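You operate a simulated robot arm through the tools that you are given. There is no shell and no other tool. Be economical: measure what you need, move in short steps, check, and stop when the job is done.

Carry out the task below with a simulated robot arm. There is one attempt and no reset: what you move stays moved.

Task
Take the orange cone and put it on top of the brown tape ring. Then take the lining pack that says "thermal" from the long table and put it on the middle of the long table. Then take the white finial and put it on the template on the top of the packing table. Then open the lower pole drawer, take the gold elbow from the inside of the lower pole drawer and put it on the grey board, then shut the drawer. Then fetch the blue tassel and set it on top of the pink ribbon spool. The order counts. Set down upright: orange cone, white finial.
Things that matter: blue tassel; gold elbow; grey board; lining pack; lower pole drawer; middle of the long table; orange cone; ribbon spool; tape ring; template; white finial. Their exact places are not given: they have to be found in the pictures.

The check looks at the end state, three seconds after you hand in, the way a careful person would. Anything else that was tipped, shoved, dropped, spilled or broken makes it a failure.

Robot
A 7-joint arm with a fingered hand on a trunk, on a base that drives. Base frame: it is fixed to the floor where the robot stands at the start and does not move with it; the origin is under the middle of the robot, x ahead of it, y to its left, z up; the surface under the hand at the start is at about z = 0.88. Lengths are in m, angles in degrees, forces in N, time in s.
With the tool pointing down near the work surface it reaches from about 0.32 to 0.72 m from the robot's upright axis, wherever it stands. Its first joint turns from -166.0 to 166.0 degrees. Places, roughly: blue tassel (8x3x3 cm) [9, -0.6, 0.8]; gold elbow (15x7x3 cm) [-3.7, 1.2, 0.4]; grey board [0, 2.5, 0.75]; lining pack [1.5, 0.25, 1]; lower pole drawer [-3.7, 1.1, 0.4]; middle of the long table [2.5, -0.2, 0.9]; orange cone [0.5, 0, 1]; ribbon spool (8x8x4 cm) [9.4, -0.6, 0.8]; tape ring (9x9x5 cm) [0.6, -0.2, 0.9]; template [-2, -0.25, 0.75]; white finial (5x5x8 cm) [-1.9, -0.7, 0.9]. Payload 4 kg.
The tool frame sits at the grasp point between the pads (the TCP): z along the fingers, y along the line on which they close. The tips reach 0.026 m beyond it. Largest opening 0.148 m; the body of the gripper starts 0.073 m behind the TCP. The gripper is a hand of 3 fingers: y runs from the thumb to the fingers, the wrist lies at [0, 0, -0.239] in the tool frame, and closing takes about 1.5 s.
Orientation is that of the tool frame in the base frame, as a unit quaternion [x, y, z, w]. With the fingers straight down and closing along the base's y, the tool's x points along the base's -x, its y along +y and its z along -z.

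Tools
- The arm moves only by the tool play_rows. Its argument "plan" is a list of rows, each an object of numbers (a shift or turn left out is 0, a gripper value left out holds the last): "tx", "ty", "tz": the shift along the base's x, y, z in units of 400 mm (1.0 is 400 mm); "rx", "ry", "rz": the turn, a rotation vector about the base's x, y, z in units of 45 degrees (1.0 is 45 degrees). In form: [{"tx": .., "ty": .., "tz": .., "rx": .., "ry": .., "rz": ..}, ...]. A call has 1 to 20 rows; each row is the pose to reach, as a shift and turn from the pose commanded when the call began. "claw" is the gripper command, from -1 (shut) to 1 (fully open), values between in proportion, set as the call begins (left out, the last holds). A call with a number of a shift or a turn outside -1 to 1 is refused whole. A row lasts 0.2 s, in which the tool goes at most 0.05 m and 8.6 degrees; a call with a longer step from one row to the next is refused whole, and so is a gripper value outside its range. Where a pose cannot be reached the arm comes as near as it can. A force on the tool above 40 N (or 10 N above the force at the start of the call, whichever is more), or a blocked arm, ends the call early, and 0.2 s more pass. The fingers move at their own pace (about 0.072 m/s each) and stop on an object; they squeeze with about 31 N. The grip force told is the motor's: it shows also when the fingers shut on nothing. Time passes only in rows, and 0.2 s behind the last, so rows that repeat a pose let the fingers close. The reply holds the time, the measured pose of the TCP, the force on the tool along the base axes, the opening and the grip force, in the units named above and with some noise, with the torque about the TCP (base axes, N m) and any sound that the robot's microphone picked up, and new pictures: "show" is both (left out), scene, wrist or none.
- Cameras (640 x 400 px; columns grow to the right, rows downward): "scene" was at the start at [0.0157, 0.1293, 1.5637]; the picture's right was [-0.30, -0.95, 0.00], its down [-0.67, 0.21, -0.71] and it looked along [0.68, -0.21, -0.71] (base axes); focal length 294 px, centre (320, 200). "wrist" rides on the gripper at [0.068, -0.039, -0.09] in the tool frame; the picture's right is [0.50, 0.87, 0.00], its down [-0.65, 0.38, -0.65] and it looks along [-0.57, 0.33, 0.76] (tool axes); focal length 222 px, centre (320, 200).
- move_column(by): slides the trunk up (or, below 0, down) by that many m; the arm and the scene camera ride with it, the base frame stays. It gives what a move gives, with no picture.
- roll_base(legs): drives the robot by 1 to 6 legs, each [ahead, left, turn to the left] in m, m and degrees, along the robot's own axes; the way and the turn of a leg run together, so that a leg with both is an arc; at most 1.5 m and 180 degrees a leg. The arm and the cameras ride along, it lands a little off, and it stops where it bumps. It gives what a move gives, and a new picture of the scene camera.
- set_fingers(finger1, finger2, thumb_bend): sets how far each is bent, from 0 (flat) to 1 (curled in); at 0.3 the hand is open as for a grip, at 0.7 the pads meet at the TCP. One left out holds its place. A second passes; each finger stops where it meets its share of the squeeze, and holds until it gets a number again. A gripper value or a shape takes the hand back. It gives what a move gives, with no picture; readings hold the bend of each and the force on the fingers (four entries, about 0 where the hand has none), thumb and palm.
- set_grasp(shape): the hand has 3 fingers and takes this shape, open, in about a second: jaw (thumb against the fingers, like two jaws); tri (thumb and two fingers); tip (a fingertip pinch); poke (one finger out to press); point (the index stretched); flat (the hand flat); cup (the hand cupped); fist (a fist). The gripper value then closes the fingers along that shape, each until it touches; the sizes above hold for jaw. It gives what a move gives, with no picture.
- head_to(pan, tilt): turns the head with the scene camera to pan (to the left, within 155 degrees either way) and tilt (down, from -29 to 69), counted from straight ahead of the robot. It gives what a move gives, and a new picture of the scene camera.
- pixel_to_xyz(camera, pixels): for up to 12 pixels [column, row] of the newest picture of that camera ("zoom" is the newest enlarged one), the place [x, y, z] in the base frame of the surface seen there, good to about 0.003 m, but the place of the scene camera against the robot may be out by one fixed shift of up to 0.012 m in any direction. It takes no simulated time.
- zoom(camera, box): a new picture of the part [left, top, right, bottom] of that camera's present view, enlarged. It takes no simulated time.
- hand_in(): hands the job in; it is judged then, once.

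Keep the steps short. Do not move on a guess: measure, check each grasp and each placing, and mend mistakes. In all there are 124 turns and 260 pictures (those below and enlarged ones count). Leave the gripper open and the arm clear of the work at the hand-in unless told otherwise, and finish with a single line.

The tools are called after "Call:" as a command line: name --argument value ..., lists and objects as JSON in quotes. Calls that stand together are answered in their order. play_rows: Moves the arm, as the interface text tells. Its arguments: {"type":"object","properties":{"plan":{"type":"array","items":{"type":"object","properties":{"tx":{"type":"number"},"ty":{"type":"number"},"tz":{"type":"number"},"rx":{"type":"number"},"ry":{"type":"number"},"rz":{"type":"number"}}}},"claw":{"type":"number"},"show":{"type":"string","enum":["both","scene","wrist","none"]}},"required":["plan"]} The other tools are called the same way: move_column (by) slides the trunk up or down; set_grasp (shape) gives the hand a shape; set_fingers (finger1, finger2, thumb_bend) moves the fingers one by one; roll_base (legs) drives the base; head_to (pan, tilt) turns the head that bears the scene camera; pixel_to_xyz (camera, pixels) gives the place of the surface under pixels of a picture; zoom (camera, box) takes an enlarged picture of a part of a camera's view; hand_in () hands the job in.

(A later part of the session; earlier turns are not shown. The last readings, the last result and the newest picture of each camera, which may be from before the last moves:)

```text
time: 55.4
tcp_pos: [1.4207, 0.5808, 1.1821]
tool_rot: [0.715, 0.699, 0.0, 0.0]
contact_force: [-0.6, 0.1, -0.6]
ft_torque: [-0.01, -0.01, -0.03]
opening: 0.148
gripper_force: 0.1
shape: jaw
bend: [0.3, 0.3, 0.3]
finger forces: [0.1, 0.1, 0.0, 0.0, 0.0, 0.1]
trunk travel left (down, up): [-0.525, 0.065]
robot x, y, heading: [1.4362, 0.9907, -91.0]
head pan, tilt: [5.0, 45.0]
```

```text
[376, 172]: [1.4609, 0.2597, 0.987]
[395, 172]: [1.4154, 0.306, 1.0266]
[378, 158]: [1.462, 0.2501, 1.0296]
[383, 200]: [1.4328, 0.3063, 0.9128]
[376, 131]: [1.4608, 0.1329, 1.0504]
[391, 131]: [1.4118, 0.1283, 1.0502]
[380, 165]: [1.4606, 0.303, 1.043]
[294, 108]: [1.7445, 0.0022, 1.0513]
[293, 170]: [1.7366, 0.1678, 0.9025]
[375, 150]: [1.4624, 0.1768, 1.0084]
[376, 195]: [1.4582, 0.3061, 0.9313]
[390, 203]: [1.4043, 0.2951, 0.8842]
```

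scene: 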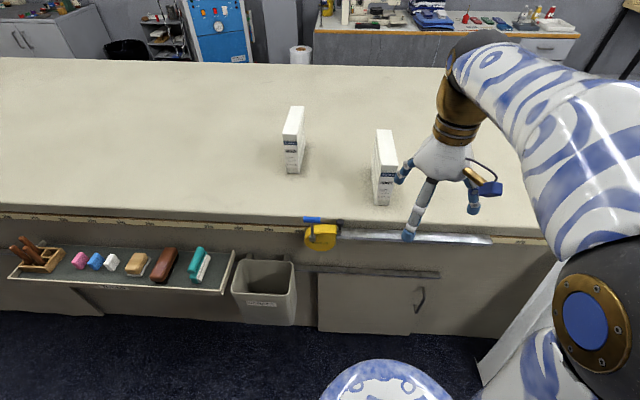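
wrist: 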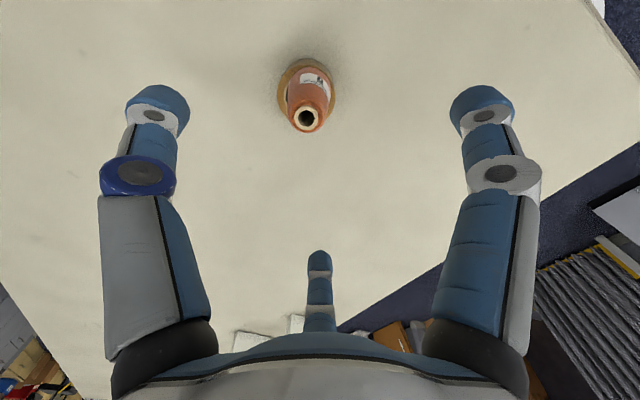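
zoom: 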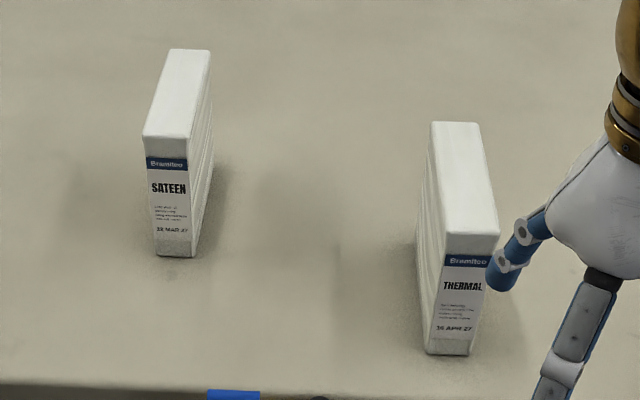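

Near pack: THERMAL, x 1.413–1.462, spine at y 0.306, top 1.053; the other says SATEEN. I'll move to a pre-grasp pose tilted 45° toward -y.

Call:
play_rows --plan '[{"tx": 0.006, "ty": -0.07, "tz": -0.02, "rx": -0.143, "rz": 0.004}, {"tx": 0.012, "ty": -0.143, "tz": -0.04, "rx": -0.286, "rz": 0.008}, {"tx": 0.018, "ty": -0.215, "tz": -0.06, "rx": -0.429, "rz": 0.012}, {"tx": 0.024, "ty": -0.286, "tz": -0.08, "rx": -0.571, "rz": 0.016}, {"tx": 0.03, "ty": -0.357, "tz": -0.1, "rx": -0.714, "rz": 0.02}, {"tx": 0.036, "ty": -0.43, "tz": -0.12, "rx": -0.857, "rz": 0.025}, {"tx": 0.041, "ty": -0.5, "tz": -0.14, "rx": -1.0, "rz": 0.03}, {"tx": 0.041, "ty": -0.5, "tz": -0.14, "rx": -1.0, "rz": 0.03}]' --claw 1

```text
time: 57.2
tcp_pos: [1.4358, 0.382, 1.1269]
tool_rot: [0.652, 0.654, -0.269, 0.274]
contact_force: [-0.6, 0.1, 1.7]
ft_torque: [0.04, 0.0, 0.02]
opening: 0.1482
gripper_force: 0.1
shape: jaw
bend: [0.3, 0.3, 0.3]
finger forces: [0.1, 0.0, 0.0, 0.0, 0.0, 0.0]
trunk travel left (down, up): [-0.525, 0.065]
robot x, y, heading: [1.434, 0.992, -91.2]
head pan, tilt: [5.0, 45.0]
```

scene: 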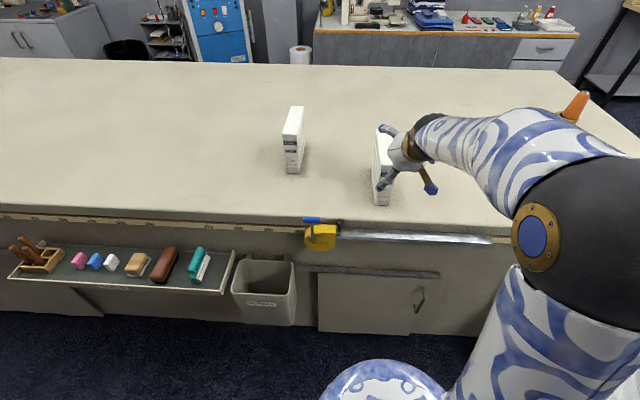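
wrist: 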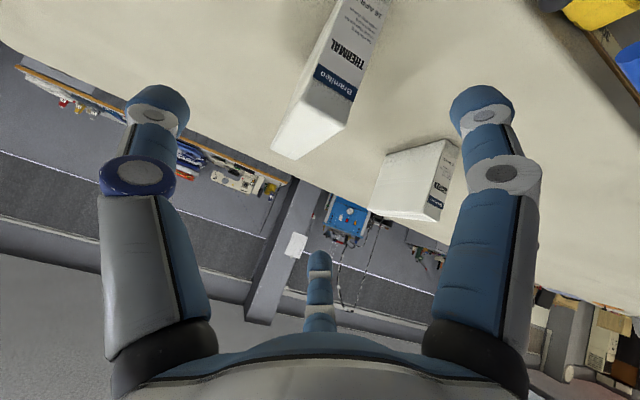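

I'll check the pack's position against the wrist camera (no shift in that one).

Call:
pixel_to_xyz --camera "wrist" --pixels '[[345, 75], [325, 75], [320, 120], [300, 140], [340, 110], [290, 155], [353, 90], [420, 60]]'

```text
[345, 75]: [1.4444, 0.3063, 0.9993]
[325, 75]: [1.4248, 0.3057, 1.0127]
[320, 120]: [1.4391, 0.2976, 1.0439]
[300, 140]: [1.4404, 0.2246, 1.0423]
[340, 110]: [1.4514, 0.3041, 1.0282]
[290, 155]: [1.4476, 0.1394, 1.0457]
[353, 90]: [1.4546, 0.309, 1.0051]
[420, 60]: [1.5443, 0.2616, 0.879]
```

The wrist camera puts the top at z 1.043 and the spine at y 0.306. I'll advance to TCP (1.437, 0.272, 1.010) and close.

Call:
play_rows --plan '[{"ty": -0.06, "tz": -0.06}, {"ty": -0.12, "tz": -0.12}, {"ty": -0.18, "tz": -0.18}, {"ty": -0.24, "tz": -0.24}, {"ty": -0.275, "tz": -0.292}, {"ty": -0.275, "tz": -0.292}]' --show "wrist"

Call:
play_rows --plan '[{}, {}, {}, {}, {}, {}, {}, {}]' --claw -1

```text
time: 58.6
tcp_pos: [1.4368, 0.2715, 1.0103]
tool_rot: [0.652, 0.654, -0.268, 0.274]
contact_force: [-0.4, -0.3, 0.4]
ft_torque: [0.04, 0.01, -0.04]
opening: 0.1478
gripper_force: 0.2
shape: jaw
bend: [0.3, 0.3, 0.3]
finger forces: [0.1, 0.0, 0.1, 0.1, 0.0, 0.1]
trunk travel left (down, up): [-0.525, 0.065]
robot x, y, heading: [1.4326, 0.9932, -91.2]
head pan, tilt: [5.0, 45.0]
```

wrist: 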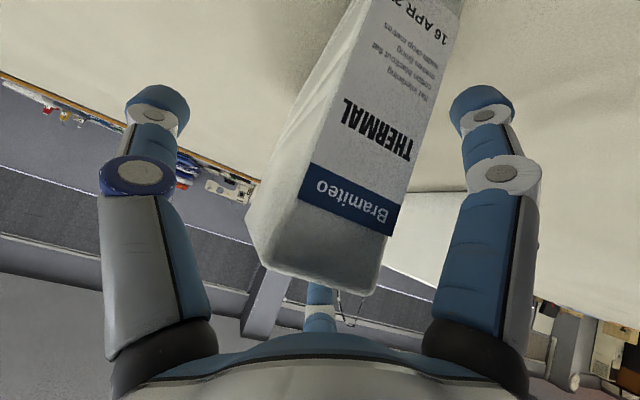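

```text
time: 60.4
tcp_pos: [1.4372, 0.2727, 1.0129]
tool_rot: [0.652, 0.654, -0.269, 0.275]
contact_force: [-2.7, 3.8, 13.0]
ft_torque: [-0.17, 0.74, -0.55]
opening: 0.0341
gripper_force: 31.3
shape: jaw
bend: [0.79, 0.79, 0.68]
finger forces: [20.7, 19.7, 0.0, 0.0, 42.1, 0.0]
trunk travel left (down, up): [-0.525, 0.065]
robot x, y, heading: [1.4347, 0.9869, -91.0]
head pan, tilt: [5.0, 45.0]
```

scene: 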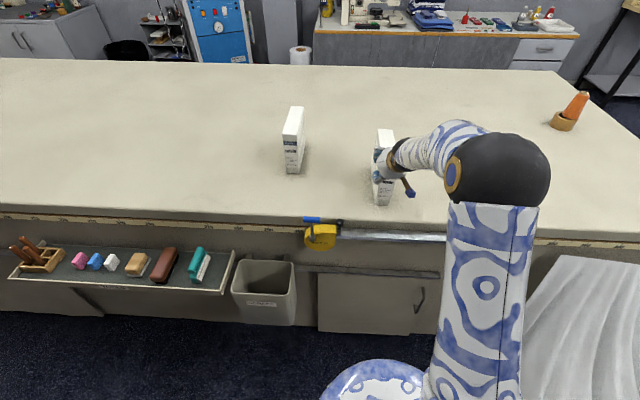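
wrist: 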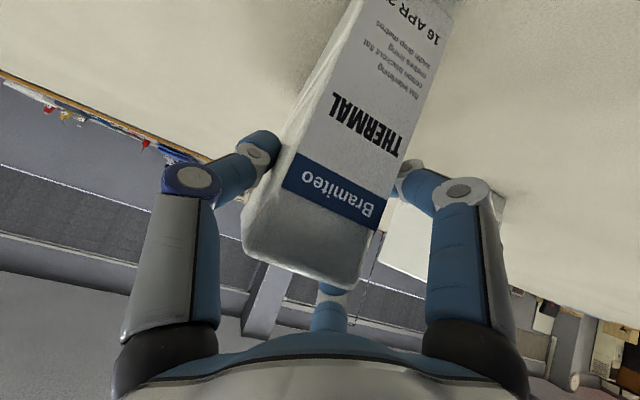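

The pack is held (finger forces about 20/20/42 N). I'll lift gently and look.

Call:
play_rows --plan '[{"tz": 0.02}, {"tz": 0.06}, {"tz": 0.12}, {"tz": 0.2}, {"tz": 0.25}, {"tz": 0.25}]'

Call:
zoom --camera "scene" --box '[320, 90, 480, 220]'

```text
time: 61.8
tcp_pos: [1.4388, 0.2717, 1.1091]
tool_rot: [0.652, 0.654, -0.267, 0.273]
contact_force: [0.4, -0.7, -5.5]
ft_torque: [0.33, -0.01, -0.01]
opening: 0.0299
gripper_force: 31.2
shape: jaw
bend: [0.81, 0.8, 0.66]
finger forces: [20.9, 18.9, 0.0, 0.0, 40.2, 0.0]
trunk travel left (down, up): [-0.525, 0.065]
robot x, y, heading: [1.4347, 0.9911, -91.1]
head pan, tilt: [5.0, 45.0]
```

scene: 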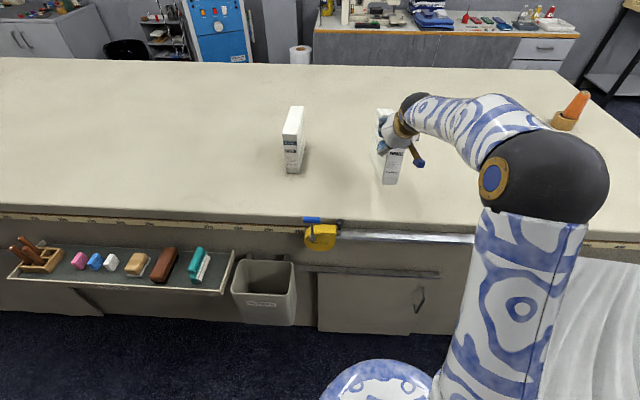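
wrist: 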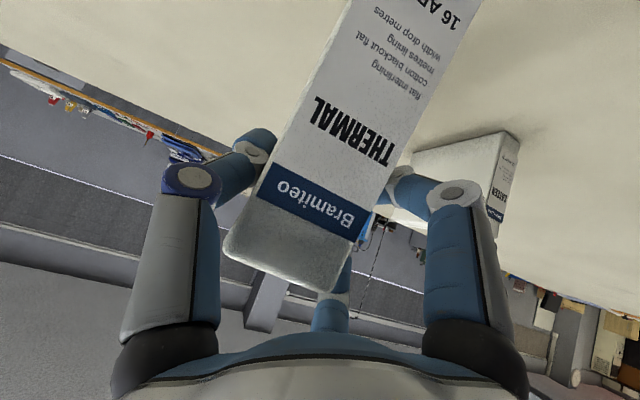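

```text
3.08 times, centred on (400, 155) of scene
```

zoom: 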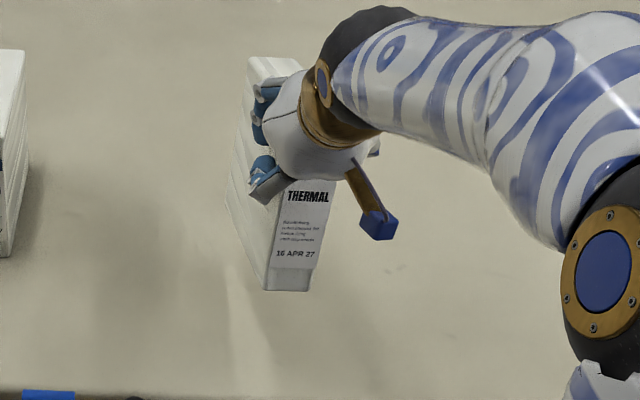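

The pack is held and lifted. I'll measure the right-hand aisle (white roll (300,53), machine (222,60), bin (125,50), sewing counter) and the other way round.

Call:
pixel_to_xyz --camera "scene" --pixels '[[300, 55], [222, 58], [130, 55], [318, 45], [400, 40], [520, 55], [570, 62], [600, 75], [565, 72]]'

Call:
play_rows --plan '[{"tz": 0.05}, {"ty": 0.1, "tz": 0.07}, {"ty": 0.2, "tz": 0.07}, {"ty": 0.3, "tz": 0.07}, {"ty": 0.4, "tz": 0.07}, {"ty": 0.45, "tz": 0.07}, {"ty": 0.45, "tz": 0.07}]' --show "wrist"

Call:
head_to --pan 70 --tilt 15

Call:
head_to --pan -50 --tilt 20

```text
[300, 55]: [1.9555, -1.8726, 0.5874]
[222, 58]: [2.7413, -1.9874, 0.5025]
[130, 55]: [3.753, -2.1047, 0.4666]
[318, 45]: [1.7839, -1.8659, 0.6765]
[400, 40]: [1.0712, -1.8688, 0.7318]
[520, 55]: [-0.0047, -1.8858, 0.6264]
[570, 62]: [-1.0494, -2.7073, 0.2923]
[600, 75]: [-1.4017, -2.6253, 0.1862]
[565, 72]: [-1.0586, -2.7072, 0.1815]
```

```text
time: 63.4
tcp_pos: [1.4356, 0.4519, 1.1389]
tool_rot: [0.653, 0.654, -0.268, 0.273]
contact_force: [0.3, 0.7, -5.6]
ft_torque: [0.31, 0.01, -0.01]
opening: 0.0301
gripper_force: 31.2
shape: jaw
bend: [0.81, 0.8, 0.66]
finger forces: [20.8, 19.0, 0.1, 0.0, 40.2, 0.1]
trunk travel left (down, up): [-0.525, 0.065]
robot x, y, heading: [1.4354, 0.9916, -91.1]
head pan, tilt: [5.0, 45.0]
```

wrist: 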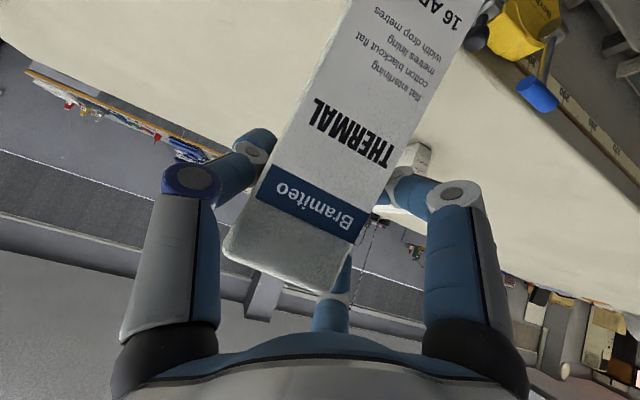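

```text
time: 64.7
tcp_pos: [1.4362, 0.4513, 1.138]
tool_rot: [0.653, 0.654, -0.267, 0.274]
contact_force: [-0.5, -0.1, -6.1]
ft_torque: [0.34, -0.01, 0.02]
opening: 0.0298
gripper_force: 31.5
shape: jaw
bend: [0.81, 0.8, 0.66]
finger forces: [20.8, 19.0, 0.1, 0.1, 40.4, 0.0]
trunk travel left (down, up): [-0.525, 0.065]
robot x, y, heading: [1.4315, 0.9933, -91.2]
head pan, tilt: [70.0, 15.0]
```

scene: 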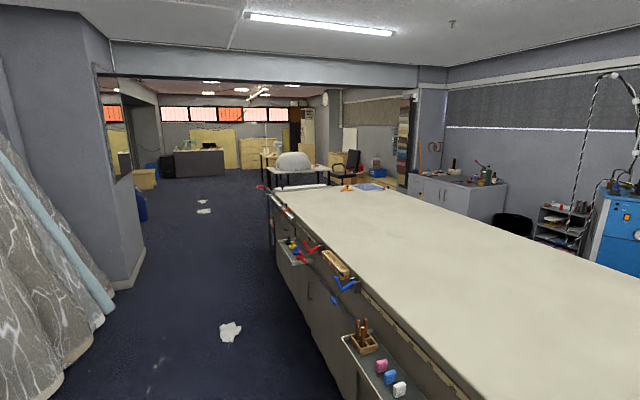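

```text
time: 66.7
tcp_pos: [1.4354, 0.4514, 1.1377]
tool_rot: [0.653, 0.654, -0.268, 0.274]
contact_force: [1.1, 0.2, -6.4]
ft_torque: [0.34, 0.01, -0.01]
opening: 0.0301
gripper_force: 31.1
shape: jaw
bend: [0.81, 0.8, 0.66]
finger forces: [20.8, 19.0, 0.0, 0.1, 40.3, 0.0]
trunk travel left (down, up): [-0.525, 0.065]
robot x, y, heading: [1.4322, 0.9893, -91.5]
head pan, tilt: [-50.0, 20.0]
```

scene: 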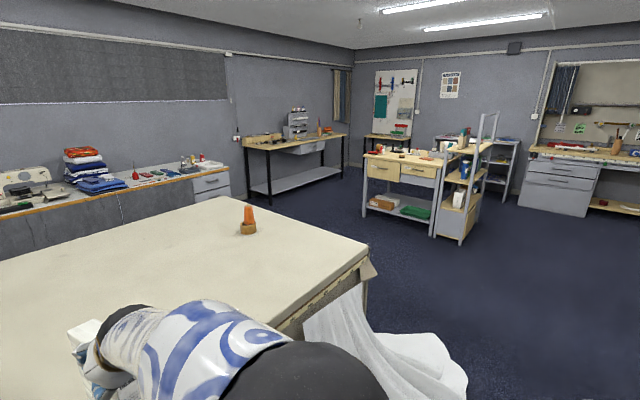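

The right aisle is about 1 m wide (y -0.84 to -1.87). I'll check how close the packing-table shelf comes to my path.

Call:
pixel_to_xyz --camera "scene" --pixels '[[460, 243], [437, 235], [465, 165], [388, 155], [410, 390], [440, 340], [465, 375], [230, 190]]'

Call:
roll_base --legs '[[-0.38, 0, 0.5], [0, -1.3, 0], [0, -0.5, 0]]'

```text
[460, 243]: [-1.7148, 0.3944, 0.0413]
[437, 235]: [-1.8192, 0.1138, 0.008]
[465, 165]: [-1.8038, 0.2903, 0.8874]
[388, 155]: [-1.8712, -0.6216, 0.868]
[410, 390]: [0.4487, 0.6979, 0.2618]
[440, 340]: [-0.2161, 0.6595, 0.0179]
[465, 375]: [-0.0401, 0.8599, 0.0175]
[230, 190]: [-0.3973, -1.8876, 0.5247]
```

```text
time: 77.8
tcp_pos: [-0.3479, 0.8365, 1.1387]
tool_rot: [0.644, 0.662, -0.264, 0.277]
contact_force: [-0.5, 0.7, -5.9]
ft_torque: [0.32, 0.02, -0.01]
opening: 0.0302
gripper_force: 31.2
shape: jaw
bend: [0.81, 0.8, 0.66]
finger forces: [20.9, 18.9, 0.1, 0.0, 40.3, 0.0]
trunk travel left (down, up): [-0.525, 0.065]
robot x, y, heading: [-0.3652, 1.3781, -90.0]
head pan, tilt: [-50.0, 20.0]
```

scene: 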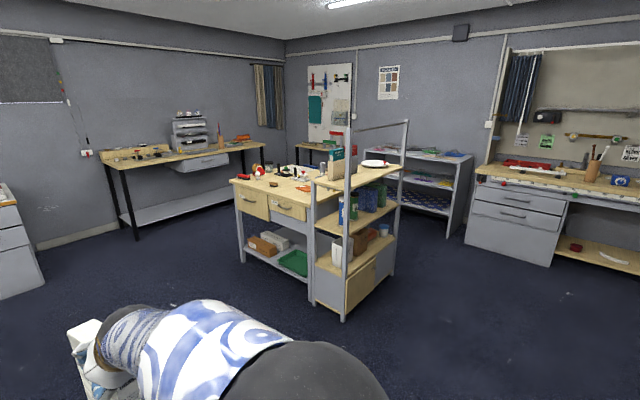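

The cloth edge reaches x≈-0.2, so I'll stay at x≈-0.76. I'll go past, turn to face +x, and go to the right aisle's mouth.

Call:
roll_base --legs '[[0, -0.4, 0], [1.3, 0, 0], [0, 0, 90], [0, -1.4, 0]]'

Call:
head_to --pan -10 --tilt 25

```text
time: 96.9
tcp_pos: [-0.2151, -1.3181, 1.1365]
tool_rot: [-0.014, 0.924, 0.009, 0.383]
contact_force: [0.4, 0.6, -5.8]
ft_torque: [-0.06, 0.31, 0.02]
opening: 0.0297
gripper_force: 31.2
shape: jaw
bend: [0.81, 0.8, 0.66]
finger forces: [21.2, 18.8, 0.1, 0.0, 40.4, 0.0]
trunk travel left (down, up): [-0.525, 0.065]
robot x, y, heading: [-0.7528, -1.3387, 0.6]
head pan, tilt: [-50.0, 20.0]
```

scene: 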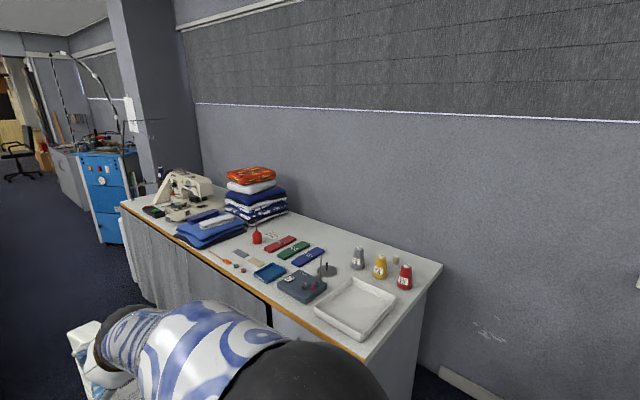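

```text
time: 98.0
tcp_pos: [-0.2151, -1.3188, 1.1371]
tool_rot: [-0.015, 0.924, 0.01, 0.382]
contact_force: [-0.4, 0.4, -6.3]
ft_torque: [-0.03, 0.28, -0.03]
opening: 0.0297
gripper_force: 31.2
shape: jaw
bend: [0.81, 0.8, 0.66]
finger forces: [21.2, 18.9, 0.0, 0.0, 40.4, 0.0]
trunk travel left (down, up): [-0.525, 0.065]
robot x, y, heading: [-0.7495, -1.3396, 0.3]
head pan, tilt: [-10.0, 25.0]
```

scene: 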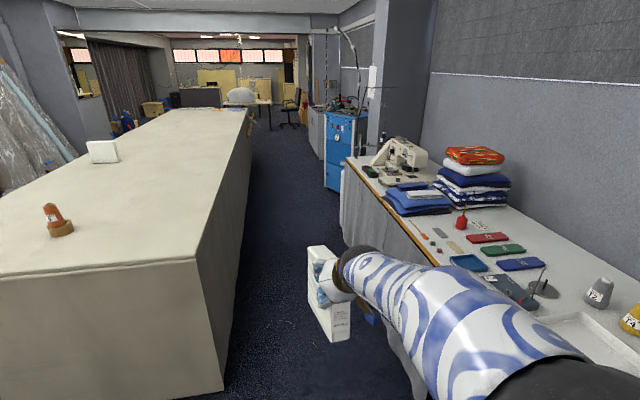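

The right side is clear of trays. I'll drive down the aisle and turn to face the table.

Call:
roll_base --legs '[[1.5, 0, 0], [1.6, 0, 0], [0, 0, 90]]'

Call:
head_to --pan 5 --tilt 45

```text
refused: 1.6 is not a number from -1.5 to 1.5
```

```text
time: 98.8
tcp_pos: [-0.2153, -1.318, 1.1381]
tool_rot: [-0.014, 0.924, 0.009, 0.382]
contact_force: [-0.1, -1.0, -6.9]
ft_torque: [-0.01, 0.31, 0.01]
opening: 0.0298
gripper_force: 31.3
shape: jaw
bend: [0.81, 0.8, 0.66]
finger forces: [21.0, 18.9, 0.1, 0.1, 40.5, 0.1]
trunk travel left (down, up): [-0.525, 0.065]
robot x, y, heading: [-0.7543, -1.3383, 0.2]
head pan, tilt: [5.0, 45.0]
```

scene: 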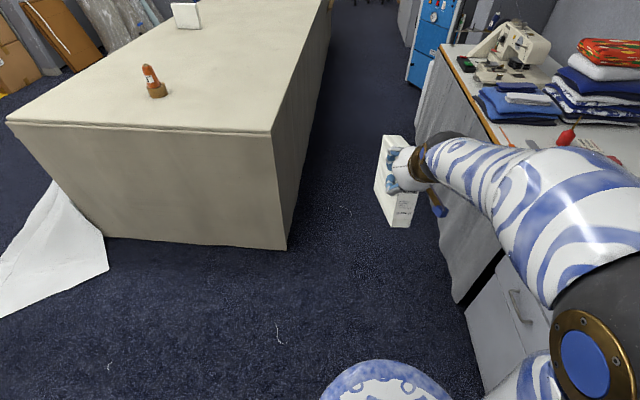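

The leg was too long, so I'll split it.

Call:
roll_base --legs '[[1.05, 0, 0], [1.05, 0, 0], [1.0, 0, 0], [0, 0, 90]]'

Call:
pixel_to_xyz --camera "scene" --pixels '[[320, 150], [320, 200], [320, 250]]'

```text
time: 117.8
tcp_pos: [2.3523, -0.7721, 1.1372]
tool_rot: [-0.652, 0.654, 0.272, 0.269]
contact_force: [-0.4, -0.7, -6.0]
ft_torque: [-0.33, 0.02, 0.0]
opening: 0.0297
gripper_force: 30.7
shape: jaw
bend: [0.81, 0.8, 0.66]
finger forces: [21.2, 18.8, 0.1, 0.0, 40.5, 0.0]
trunk travel left (down, up): [-0.525, 0.065]
robot x, y, heading: [2.3527, -1.3123, 88.4]
head pan, tilt: [5.0, 45.0]
```

scene: 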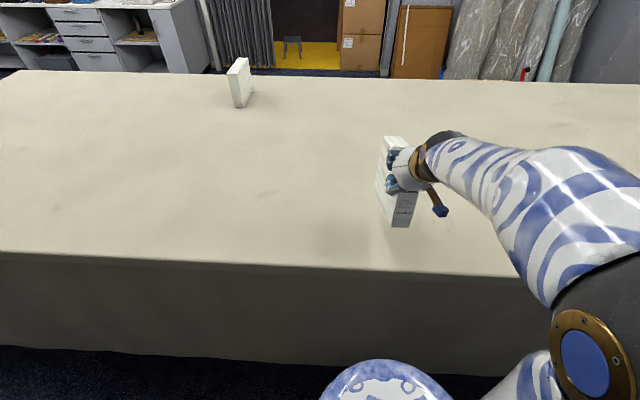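

```text
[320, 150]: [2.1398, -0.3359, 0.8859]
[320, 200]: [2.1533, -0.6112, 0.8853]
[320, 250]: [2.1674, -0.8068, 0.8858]
```

I need to be closer: the TCP must reach y≈-0.30. I'll drive ahead 0.2.

Call:
roll_base --legs '[[0.2, -0.03, 1.5]]'

Call:
zoom --camera "scene" --box '[340, 100, 500, 230]'

```text
time: 119.5
tcp_pos: [2.368, -0.5857, 1.1364]
tool_rot: [0.662, -0.646, -0.275, -0.262]
contact_force: [0.3, -0.2, -5.8]
ft_torque: [-0.29, -0.05, 0.03]
opening: 0.0297
gripper_force: 30.8
shape: jaw
bend: [0.81, 0.8, 0.66]
finger forces: [21.0, 19.0, 0.0, 0.1, 40.5, 0.1]
trunk travel left (down, up): [-0.525, 0.065]
robot x, y, heading: [2.3867, -1.1235, 90.1]
head pan, tilt: [5.0, 45.0]
stopped in leg 1: the robot was blocked; the commanded pose is now the measured one
```

scene: 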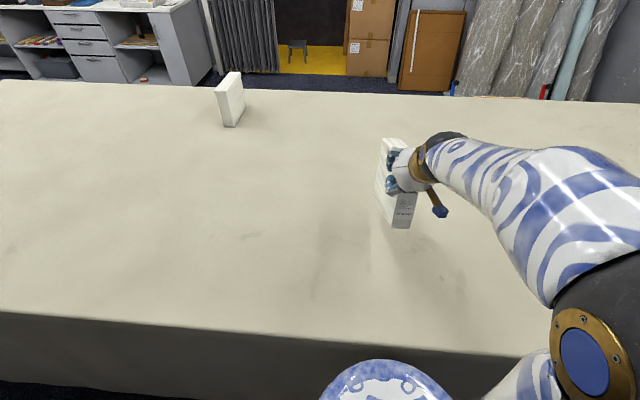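

```text
3.08 times, centred on (420, 165) of scene
```

zoom: 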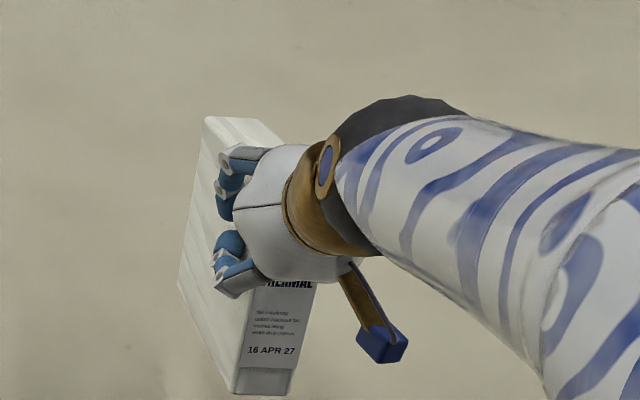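

The base touched the table at y=-1.12; reach is now enough. I'll look through the wrist camera to measure how the pack hangs.

Call:
play_rows --plan '[{"tz": 0.0}]' --show "wrist"

Call:
pixel_to_xyz --camera "wrist" --pixels '[[345, 20], [440, 60], [275, 185], [352, 225], [235, 262], [335, 287], [370, 80], [330, 160], [300, 220], [340, 60], [425, 100], [290, 270]]'

Call:
pixel_to_xyz --camera "scene" --pixels '[[394, 226], [409, 226], [397, 200], [415, 195], [380, 190], [384, 200], [388, 140], [404, 142]]'

```text
time: 119.9
tcp_pos: [2.3678, -0.5846, 1.136]
tool_rot: [0.662, -0.645, -0.275, -0.263]
contact_force: [0.7, -0.5, -5.6]
ft_torque: [-0.33, -0.01, -0.01]
opening: 0.0297
gripper_force: 31.3
shape: jaw
bend: [0.81, 0.8, 0.66]
finger forces: [21.1, 18.8, 0.1, 0.1, 40.6, 0.0]
trunk travel left (down, up): [-0.525, 0.065]
robot x, y, heading: [2.3838, -1.1213, 90.2]
head pan, tilt: [5.0, 45.0]
```

wrist: 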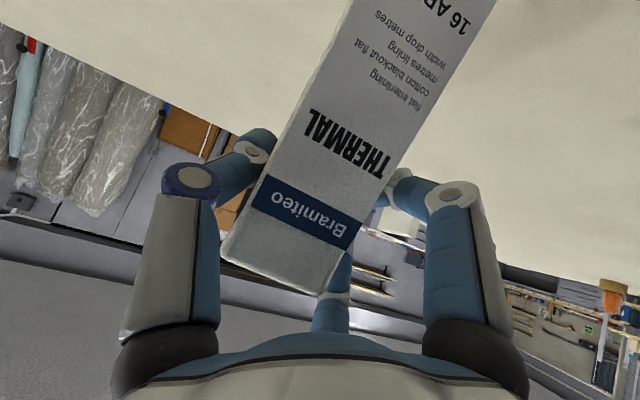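

```text
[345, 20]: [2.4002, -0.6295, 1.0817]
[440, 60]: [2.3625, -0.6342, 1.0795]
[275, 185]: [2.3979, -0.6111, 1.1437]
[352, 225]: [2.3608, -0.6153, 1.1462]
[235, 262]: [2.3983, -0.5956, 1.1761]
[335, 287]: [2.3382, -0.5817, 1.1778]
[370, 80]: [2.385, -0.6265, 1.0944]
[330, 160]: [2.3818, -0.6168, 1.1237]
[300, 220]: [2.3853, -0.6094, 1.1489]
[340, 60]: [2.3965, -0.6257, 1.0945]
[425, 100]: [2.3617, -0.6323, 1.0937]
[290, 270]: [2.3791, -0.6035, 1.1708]
```

```text
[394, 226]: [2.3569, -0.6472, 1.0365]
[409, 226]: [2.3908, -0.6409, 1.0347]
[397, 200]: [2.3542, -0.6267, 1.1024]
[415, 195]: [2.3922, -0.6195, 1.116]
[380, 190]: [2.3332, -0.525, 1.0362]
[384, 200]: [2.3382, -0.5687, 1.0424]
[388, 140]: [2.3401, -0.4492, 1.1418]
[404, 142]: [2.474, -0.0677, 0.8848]
```

The pack drooped about 17° (far end low) and is yawed about 7°. I'll reach forward to the middle while levelling it: rx +17°, rz -7°.

Call:
play_rows --plan '[{"ty": 0.1, "rx": 0.05, "rz": -0.02}, {"ty": 0.2, "rx": 0.11, "rz": -0.04}, {"ty": 0.3, "rx": 0.16, "rz": -0.06}, {"ty": 0.4, "rx": 0.22, "rz": -0.08}, {"ty": 0.5, "rx": 0.27, "rz": -0.11}, {"ty": 0.6, "rx": 0.33, "rz": -0.13}, {"ty": 0.7, "rx": 0.38, "rz": -0.15}, {"ty": 0.7, "rx": 0.38, "rz": -0.15, "tz": -0.1}, {"ty": 0.7, "rx": 0.38, "rz": -0.15, "tz": -0.18}, {"ty": 0.7, "rx": 0.38, "rz": -0.15, "tz": -0.18}]'

Call:
zoom --camera "scene" --box '[320, 60, 480, 190]'

Call:
pixel_to_xyz --camera "wrist" --pixels '[[345, 20], [440, 60], [275, 185], [352, 225], [370, 80], [330, 160], [300, 220], [425, 100]]'

```text
time: 122.1
tcp_pos: [2.3698, -0.3046, 1.064]
tool_rot: [-0.575, 0.635, 0.352, 0.376]
contact_force: [0.2, 1.1, -5.1]
ft_torque: [-0.39, 0.0, 0.02]
opening: 0.0293
gripper_force: 31.2
shape: jaw
bend: [0.82, 0.8, 0.66]
finger forces: [21.2, 18.8, 0.1, 0.0, 40.5, 0.0]
trunk travel left (down, up): [-0.525, 0.065]
robot x, y, heading: [2.379, -1.1233, 90.2]
head pan, tilt: [5.0, 45.0]
```

scene: 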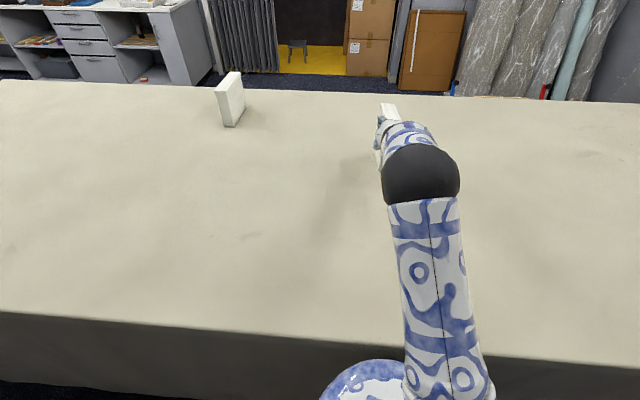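
wrist: 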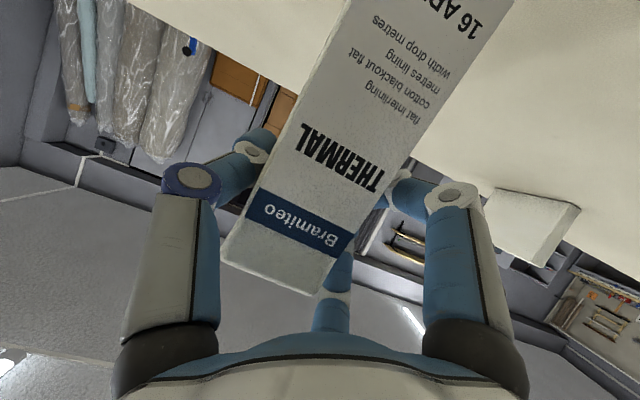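

```text
3.08 times, centred on (400, 125) of scene
```

zoom: 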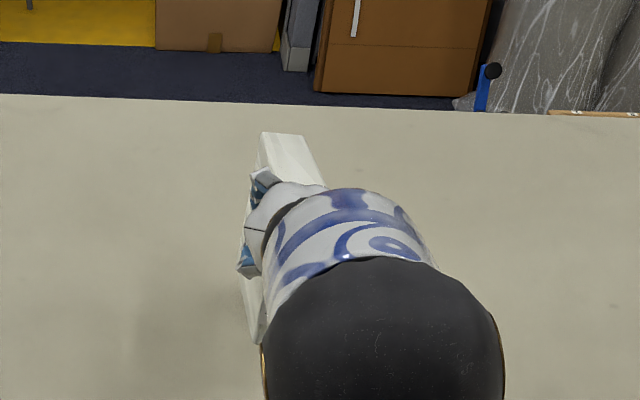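

```text
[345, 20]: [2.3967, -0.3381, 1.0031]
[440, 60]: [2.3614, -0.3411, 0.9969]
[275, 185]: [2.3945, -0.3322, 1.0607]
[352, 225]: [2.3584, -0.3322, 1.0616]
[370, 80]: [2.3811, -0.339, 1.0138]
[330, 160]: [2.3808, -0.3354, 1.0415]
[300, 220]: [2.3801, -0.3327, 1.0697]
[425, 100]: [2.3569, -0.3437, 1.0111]
```

About 6° of droop is left. I'll correct it and lower slowly until contact (expected around TCP z≈1.01).

Call:
play_rows --plan '[{"rx": 0.07, "tz": -0.02}, {"rx": 0.14, "tz": -0.05}, {"rx": 0.14, "tz": -0.08}, {"rx": 0.14, "tz": -0.1}, {"rx": 0.14, "tz": -0.1}]' --show "wrist"

Call:
pixel_to_xyz --camera "wrist" --pixels '[[345, 20], [440, 60], [275, 185], [352, 225], [370, 80], [330, 160], [300, 220], [425, 100]]'

```text
time: 123.3
tcp_pos: [2.3686, -0.3032, 1.0236]
tool_rot: [-0.556, 0.614, 0.387, 0.405]
contact_force: [-0.4, 0.1, -6.9]
ft_torque: [-0.42, 0.02, -0.02]
opening: 0.029
gripper_force: 31.0
shape: jaw
bend: [0.82, 0.8, 0.66]
finger forces: [21.5, 18.9, 0.0, 0.1, 40.7, 0.0]
trunk travel left (down, up): [-0.525, 0.065]
robot x, y, heading: [2.3832, -1.1259, 90.1]
head pan, tilt: [5.0, 45.0]
```

wrist: 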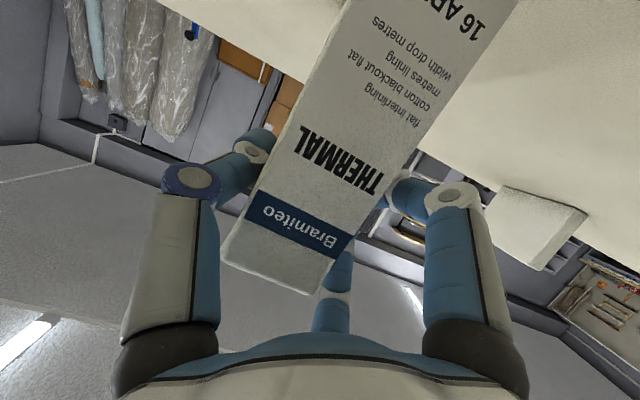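

```text
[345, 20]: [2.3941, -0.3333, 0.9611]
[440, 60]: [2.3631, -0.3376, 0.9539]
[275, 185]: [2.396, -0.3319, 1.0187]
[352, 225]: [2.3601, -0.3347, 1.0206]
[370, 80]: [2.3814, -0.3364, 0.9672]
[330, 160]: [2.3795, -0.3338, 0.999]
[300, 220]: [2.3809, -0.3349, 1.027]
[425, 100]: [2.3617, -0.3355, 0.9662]
```

The spine is now vertical. I'll lower slowly to contact.

Call:
play_rows --plan '[{"tz": -0.01}, {"tz": -0.018}, {"tz": -0.024}, {"tz": -0.03}, {"tz": -0.035}, {"tz": -0.04}, {"tz": -0.045}, {"tz": -0.05}, {"tz": -0.05}]' --show "scene"

```text
time: 125.3
tcp_pos: [2.3687, -0.3048, 1.0071]
tool_rot: [-0.555, 0.613, 0.389, 0.406]
contact_force: [-0.7, 4.4, 10.5]
ft_torque: [0.07, -0.39, 0.03]
opening: 0.0294
gripper_force: 31.3
shape: jaw
bend: [0.82, 0.8, 0.66]
finger forces: [21.0, 20.4, 0.0, 0.1, 40.6, 0.1]
trunk travel left (down, up): [-0.525, 0.065]
robot x, y, heading: [2.386, -1.1215, 90.1]
head pan, tilt: [5.0, 45.0]
```

scene: 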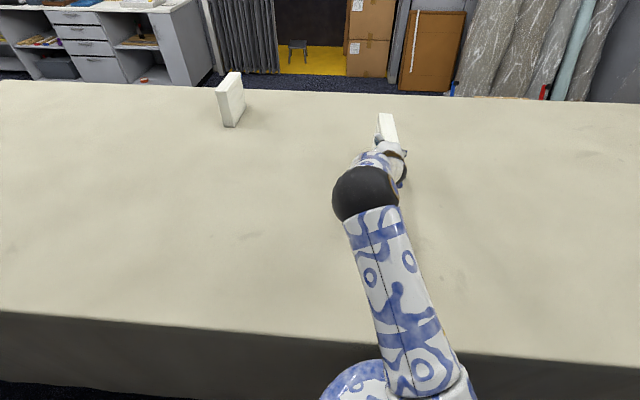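

It is standing on the table (force change about 16 N). Releasing.

Call:
play_rows --plan '[{"tz": 0.004}, {"tz": 0.004}, {"tz": 0.004}, {"tz": 0.004}, {"tz": 0.004}, {"tz": 0.004}, {"tz": 0.004}, {"tz": 0.004}]' --claw 1 --show "wrist"

```text
time: 127.1
tcp_pos: [2.3678, -0.3051, 1.0065]
tool_rot: [-0.555, 0.614, 0.388, 0.406]
contact_force: [0.0, -0.1, -0.1]
ft_torque: [0.01, -0.02, -0.01]
opening: 0.1479
gripper_force: 0.0
shape: jaw
bend: [0.3, 0.3, 0.3]
finger forces: [0.1, 0.0, 0.0, 0.0, 0.1, 0.0]
trunk travel left (down, up): [-0.525, 0.065]
robot x, y, heading: [2.3831, -1.1246, 90.0]
head pan, tilt: [5.0, 45.0]
```

wrist: 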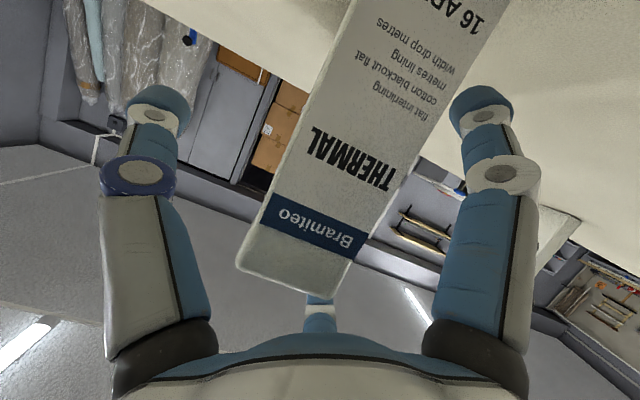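

It stands free. I'll withdraw straight back along the tool axis.

Call:
play_rows --plan '[{"ty": -0.11, "tz": 0.045}, {"ty": -0.22, "tz": 0.09}, {"ty": -0.33, "tz": 0.135}, {"ty": -0.44, "tz": 0.18}, {"ty": -0.55, "tz": 0.225}, {"ty": -0.65, "tz": 0.26}, {"ty": -0.75, "tz": 0.3}, {"ty": -0.75, "tz": 0.3}]' --show "none"

Call:
play_rows --plan '[{"rx": -0.14}, {"rx": -0.28}, {"rx": -0.42}, {"rx": -0.56}, {"rx": -0.7}, {"rx": -0.84}, {"rx": -0.95}, {"rx": -0.95}]'

Call:
zoom --camera "scene" --box '[320, 60, 480, 190]'

```text
time: 128.9
tcp_pos: [2.3694, -0.6053, 1.1266]
tool_rot: [-0.556, 0.614, 0.388, 0.405]
contact_force: [0.8, 0.2, 0.4]
ft_torque: [-0.01, 0.04, -0.02]
opening: 0.148
gripper_force: 0.1
shape: jaw
bend: [0.3, 0.3, 0.3]
finger forces: [0.0, 0.1, 0.0, 0.1, 0.0, 0.0]
trunk travel left (down, up): [-0.525, 0.065]
robot x, y, heading: [2.3843, -1.1219, 90.1]
head pan, tilt: [5.0, 45.0]
```

```text
time: 130.7
tcp_pos: [2.3695, -0.6142, 1.0263]
tool_rot: [-0.633, 0.687, 0.235, 0.268]
contact_force: [0.7, -0.6, -0.1]
ft_torque: [0.02, 0.02, 0.03]
opening: 0.1479
gripper_force: 0.0
shape: jaw
bend: [0.3, 0.3, 0.3]
finger forces: [0.0, 0.0, 0.1, 0.0, 0.0, 0.0]
out of reach, approached as far as the arm can: row 3, 4, 5, 6, 7, 8
trunk travel left (down, up): [-0.525, 0.065]
robot x, y, heading: [2.3827, -1.1217, 90.1]
head pan, tilt: [5.0, 45.0]
```

scene: 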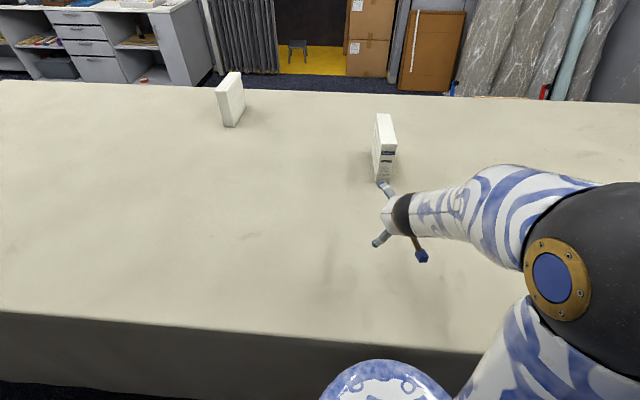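
wrist: 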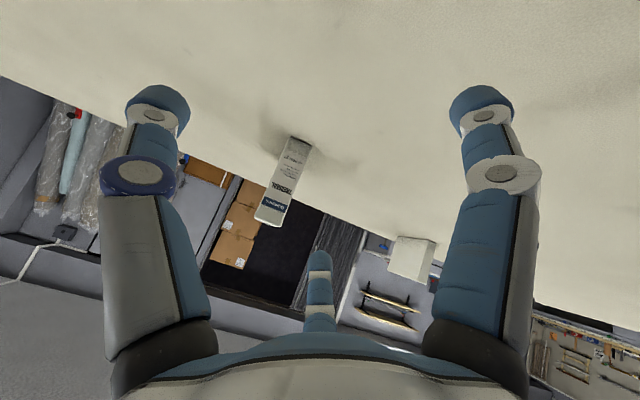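

```text
3.08 times, centred on (400, 125) of scene
```

zoom: 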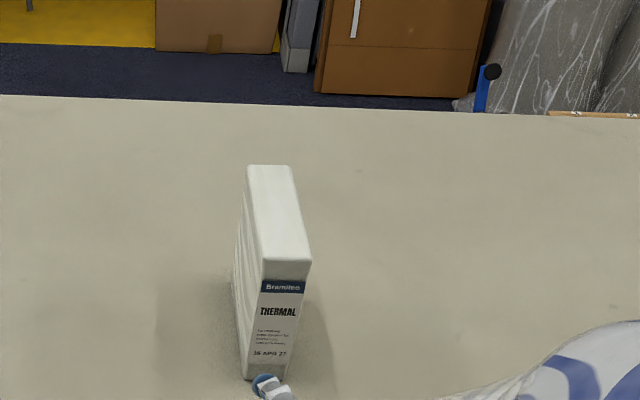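

THERMAL stands upright at about (2.375, -0.235). The hand stopped short at a 42° tilt, so I'll raise it and finish turning it down.

Call:
play_rows --plan '[{"tz": 0.1}, {"tz": 0.2}, {"tz": 0.25, "rx": -0.1}, {"tz": 0.3, "rx": -0.25}, {"tz": 0.3, "rx": -0.4}, {"tz": 0.3, "rx": -0.55}, {"tz": 0.3, "rx": -0.7}, {"tz": 0.3, "rx": -0.85}, {"tz": 0.3, "rx": -0.93}, {"tz": 0.3, "rx": -0.93}]' --show "scene"

```text
time: 132.8
tcp_pos: [2.3739, -0.6584, 0.9396]
tool_rot: [-0.657, 0.71, 0.16, 0.198]
contact_force: [5.2, -6.0, 46.0]
ft_torque: [-2.69, 1.82, 0.5]
opening: 0.1471
gripper_force: 0.0
shape: jaw
bend: [0.27, 0.3, 0.3]
finger forces: [45.9, 0.0, 0.0, 0.1, 0.1, 0.0]
out of reach, approached as far as the arm can: row 1, 2, 3, 4, 5, 6, 7, 8, 9, 10
trunk travel left (down, up): [-0.525, 0.065]
robot x, y, heading: [2.383, -1.1224, 90.0]
head pan, tilt: [5.0, 45.0]
stopped in row 10: the force on the tool passed its limit at 105 N (the readings are from after the stop); the commanded pose is now the measured one
```

scene: 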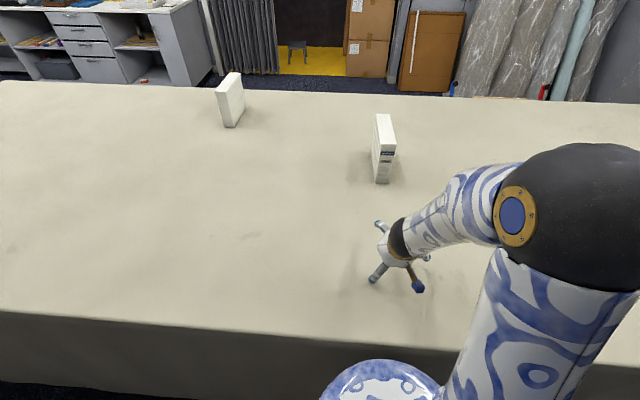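

A finger is pressing the table with 46 N. I'll relieve it by moving up with the tilt opened back (the wrist seems to be at a joint limit).

Call:
play_rows --plan '[{"tz": 0.05, "rx": 0.05}, {"tz": 0.12, "rx": 0.12}, {"tz": 0.2, "rx": 0.25}, {"tz": 0.28, "rx": 0.4}, {"tz": 0.36, "rx": 0.55}, {"tz": 0.4, "rx": 0.7}, {"tz": 0.4, "rx": 0.7}]' --show "scene"

```text
time: 134.4
tcp_pos: [2.3686, -0.6386, 1.1093]
tool_rot: [-0.58, 0.641, 0.343, 0.367]
contact_force: [0.3, -0.1, 0.2]
ft_torque: [0.01, 0.0, -0.02]
opening: 0.148
gripper_force: 0.0
shape: jaw
bend: [0.3, 0.3, 0.3]
finger forces: [0.0, 0.1, 0.0, 0.0, 0.0, 0.1]
out of reach, approached as far as the arm can: row 2, 5, 6, 7
trunk travel left (down, up): [-0.525, 0.065]
robot x, y, heading: [2.3892, -1.1233, 90.0]
head pan, tilt: [5.0, 45.0]
```

scene: 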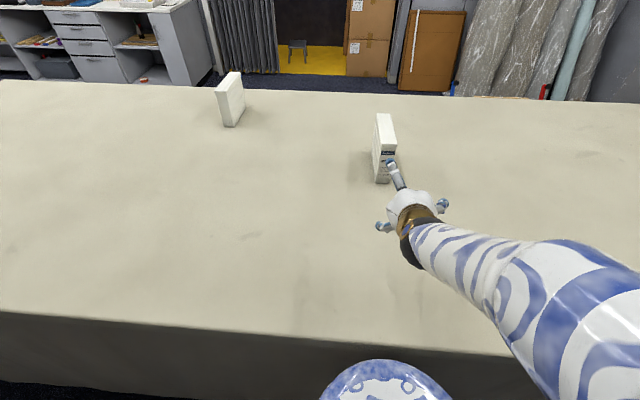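

Free now. I'll move sideways away from the pack (to x≈2.17), reach out a bit, and turn down there, reversing the way I came.

Call:
play_rows --plan '[{"tx": -0.1}, {"tx": -0.2}, {"tx": -0.3}, {"tx": -0.4}, {"tx": -0.5}, {"tx": -0.5, "ty": 0.1}, {"tx": -0.5, "ty": 0.2}, {"tx": -0.5, "ty": 0.3}, {"tx": -0.5, "ty": 0.35}, {"tx": -0.5, "ty": 0.35, "rx": -0.1}, {"tx": -0.5, "ty": 0.35, "rx": -0.22}, {"tx": -0.5, "ty": 0.35, "rx": -0.34}, {"tx": -0.5, "ty": 0.35, "rx": -0.46}, {"tx": -0.5, "ty": 0.35, "rx": -0.46}]' --show "scene"

```text
time: 137.4
tcp_pos: [2.17, -0.5003, 1.1073]
tool_rot: [-0.602, 0.661, 0.303, 0.329]
contact_force: [-0.2, 0.5, -0.3]
ft_torque: [0.01, 0.04, 0.01]
opening: 0.1484
gripper_force: 0.0
shape: jaw
bend: [0.3, 0.3, 0.3]
finger forces: [0.1, 0.1, 0.0, 0.0, 0.0, 0.0]
out of reach, approached as far as the arm can: row 12, 13, 14
trunk travel left (down, up): [-0.525, 0.065]
robot x, y, heading: [2.3839, -1.1274, 90.1]
head pan, tilt: [5.0, 45.0]
```

scene: 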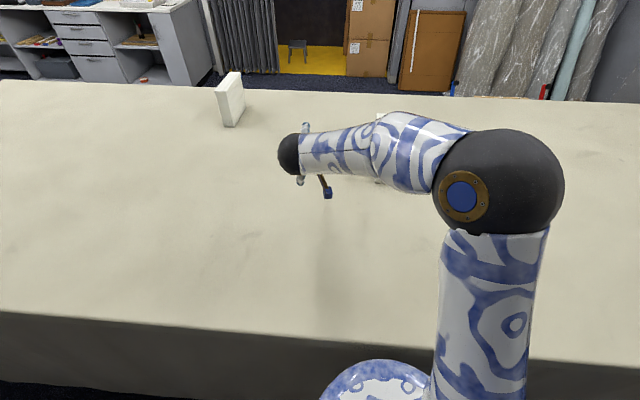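

Still limited at 53°. I'll drive out of the aisle (turning left, away from the packs) and sort the arm out in open space.

Call:
roll_base --legs '[[-0.14, 0, 0], [0, 0, 90], [1.4, 0, 0], [1.4, 0, 0]]'

Call:
play_rows --plan '[{"ty": 0.1}, {"ty": 0.2}, {"ty": 0.3}, {"ty": 0.4}, {"ty": 0.5}, {"ty": 0.53}, {"ty": 0.53}]' --show "none"

Call:
head_to --pan 0 --tilt 30

```text
time: 155.6
tcp_pos: [-1.0169, -1.5241, 1.1088]
tool_rot: [0.894, -0.026, -0.448, -0.011]
contact_force: [0.5, 0.4, -0.3]
ft_torque: [0.0, -0.01, -0.02]
opening: 0.1479
gripper_force: 0.1
shape: jaw
bend: [0.3, 0.3, 0.3]
finger forces: [0.0, 0.1, 0.0, 0.0, 0.1, 0.0]
trunk travel left (down, up): [-0.525, 0.065]
robot x, y, heading: [-0.4018, -1.2897, -178.1]
head pan, tilt: [5.0, 45.0]
```

scene: 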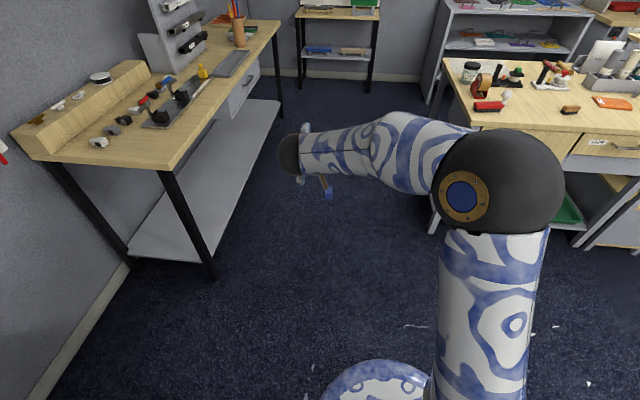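

```text
time: 157.2
tcp_pos: [-1.0169, -1.3121, 1.1119]
tool_rot: [0.893, -0.026, -0.45, -0.01]
contact_force: [0.4, 0.7, -0.6]
ft_torque: [0.02, 0.02, -0.02]
opening: 0.1482
gripper_force: 0.0
shape: jaw
bend: [0.3, 0.3, 0.3]
finger forces: [0.0, 0.0, 0.0, 0.1, 0.1, 0.0]
trunk travel left (down, up): [-0.525, 0.065]
robot x, y, heading: [-0.4042, -1.2886, -177.8]
head pan, tilt: [5.0, 45.0]
```

```text
time: 158.0
tcp_pos: [-1.0179, -1.3117, 1.111]
tool_rot: [0.892, -0.026, -0.451, -0.011]
contact_force: [0.4, 0.4, -0.4]
ft_torque: [0.02, 0.01, 0.0]
opening: 0.1479
gripper_force: 0.1
shape: jaw
bend: [0.3, 0.3, 0.3]
finger forces: [0.0, 0.0, 0.0, 0.1, 0.0, 0.0]
trunk travel left (down, up): [-0.525, 0.065]
robot x, y, heading: [-0.3995, -1.2917, -178.1]
head pan, tilt: [0.0, 30.0]
```

scene: 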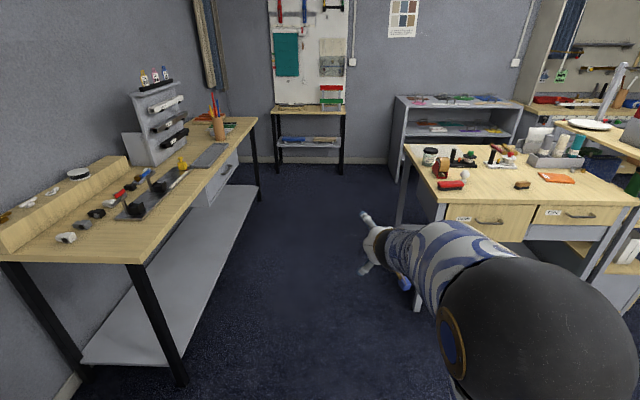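

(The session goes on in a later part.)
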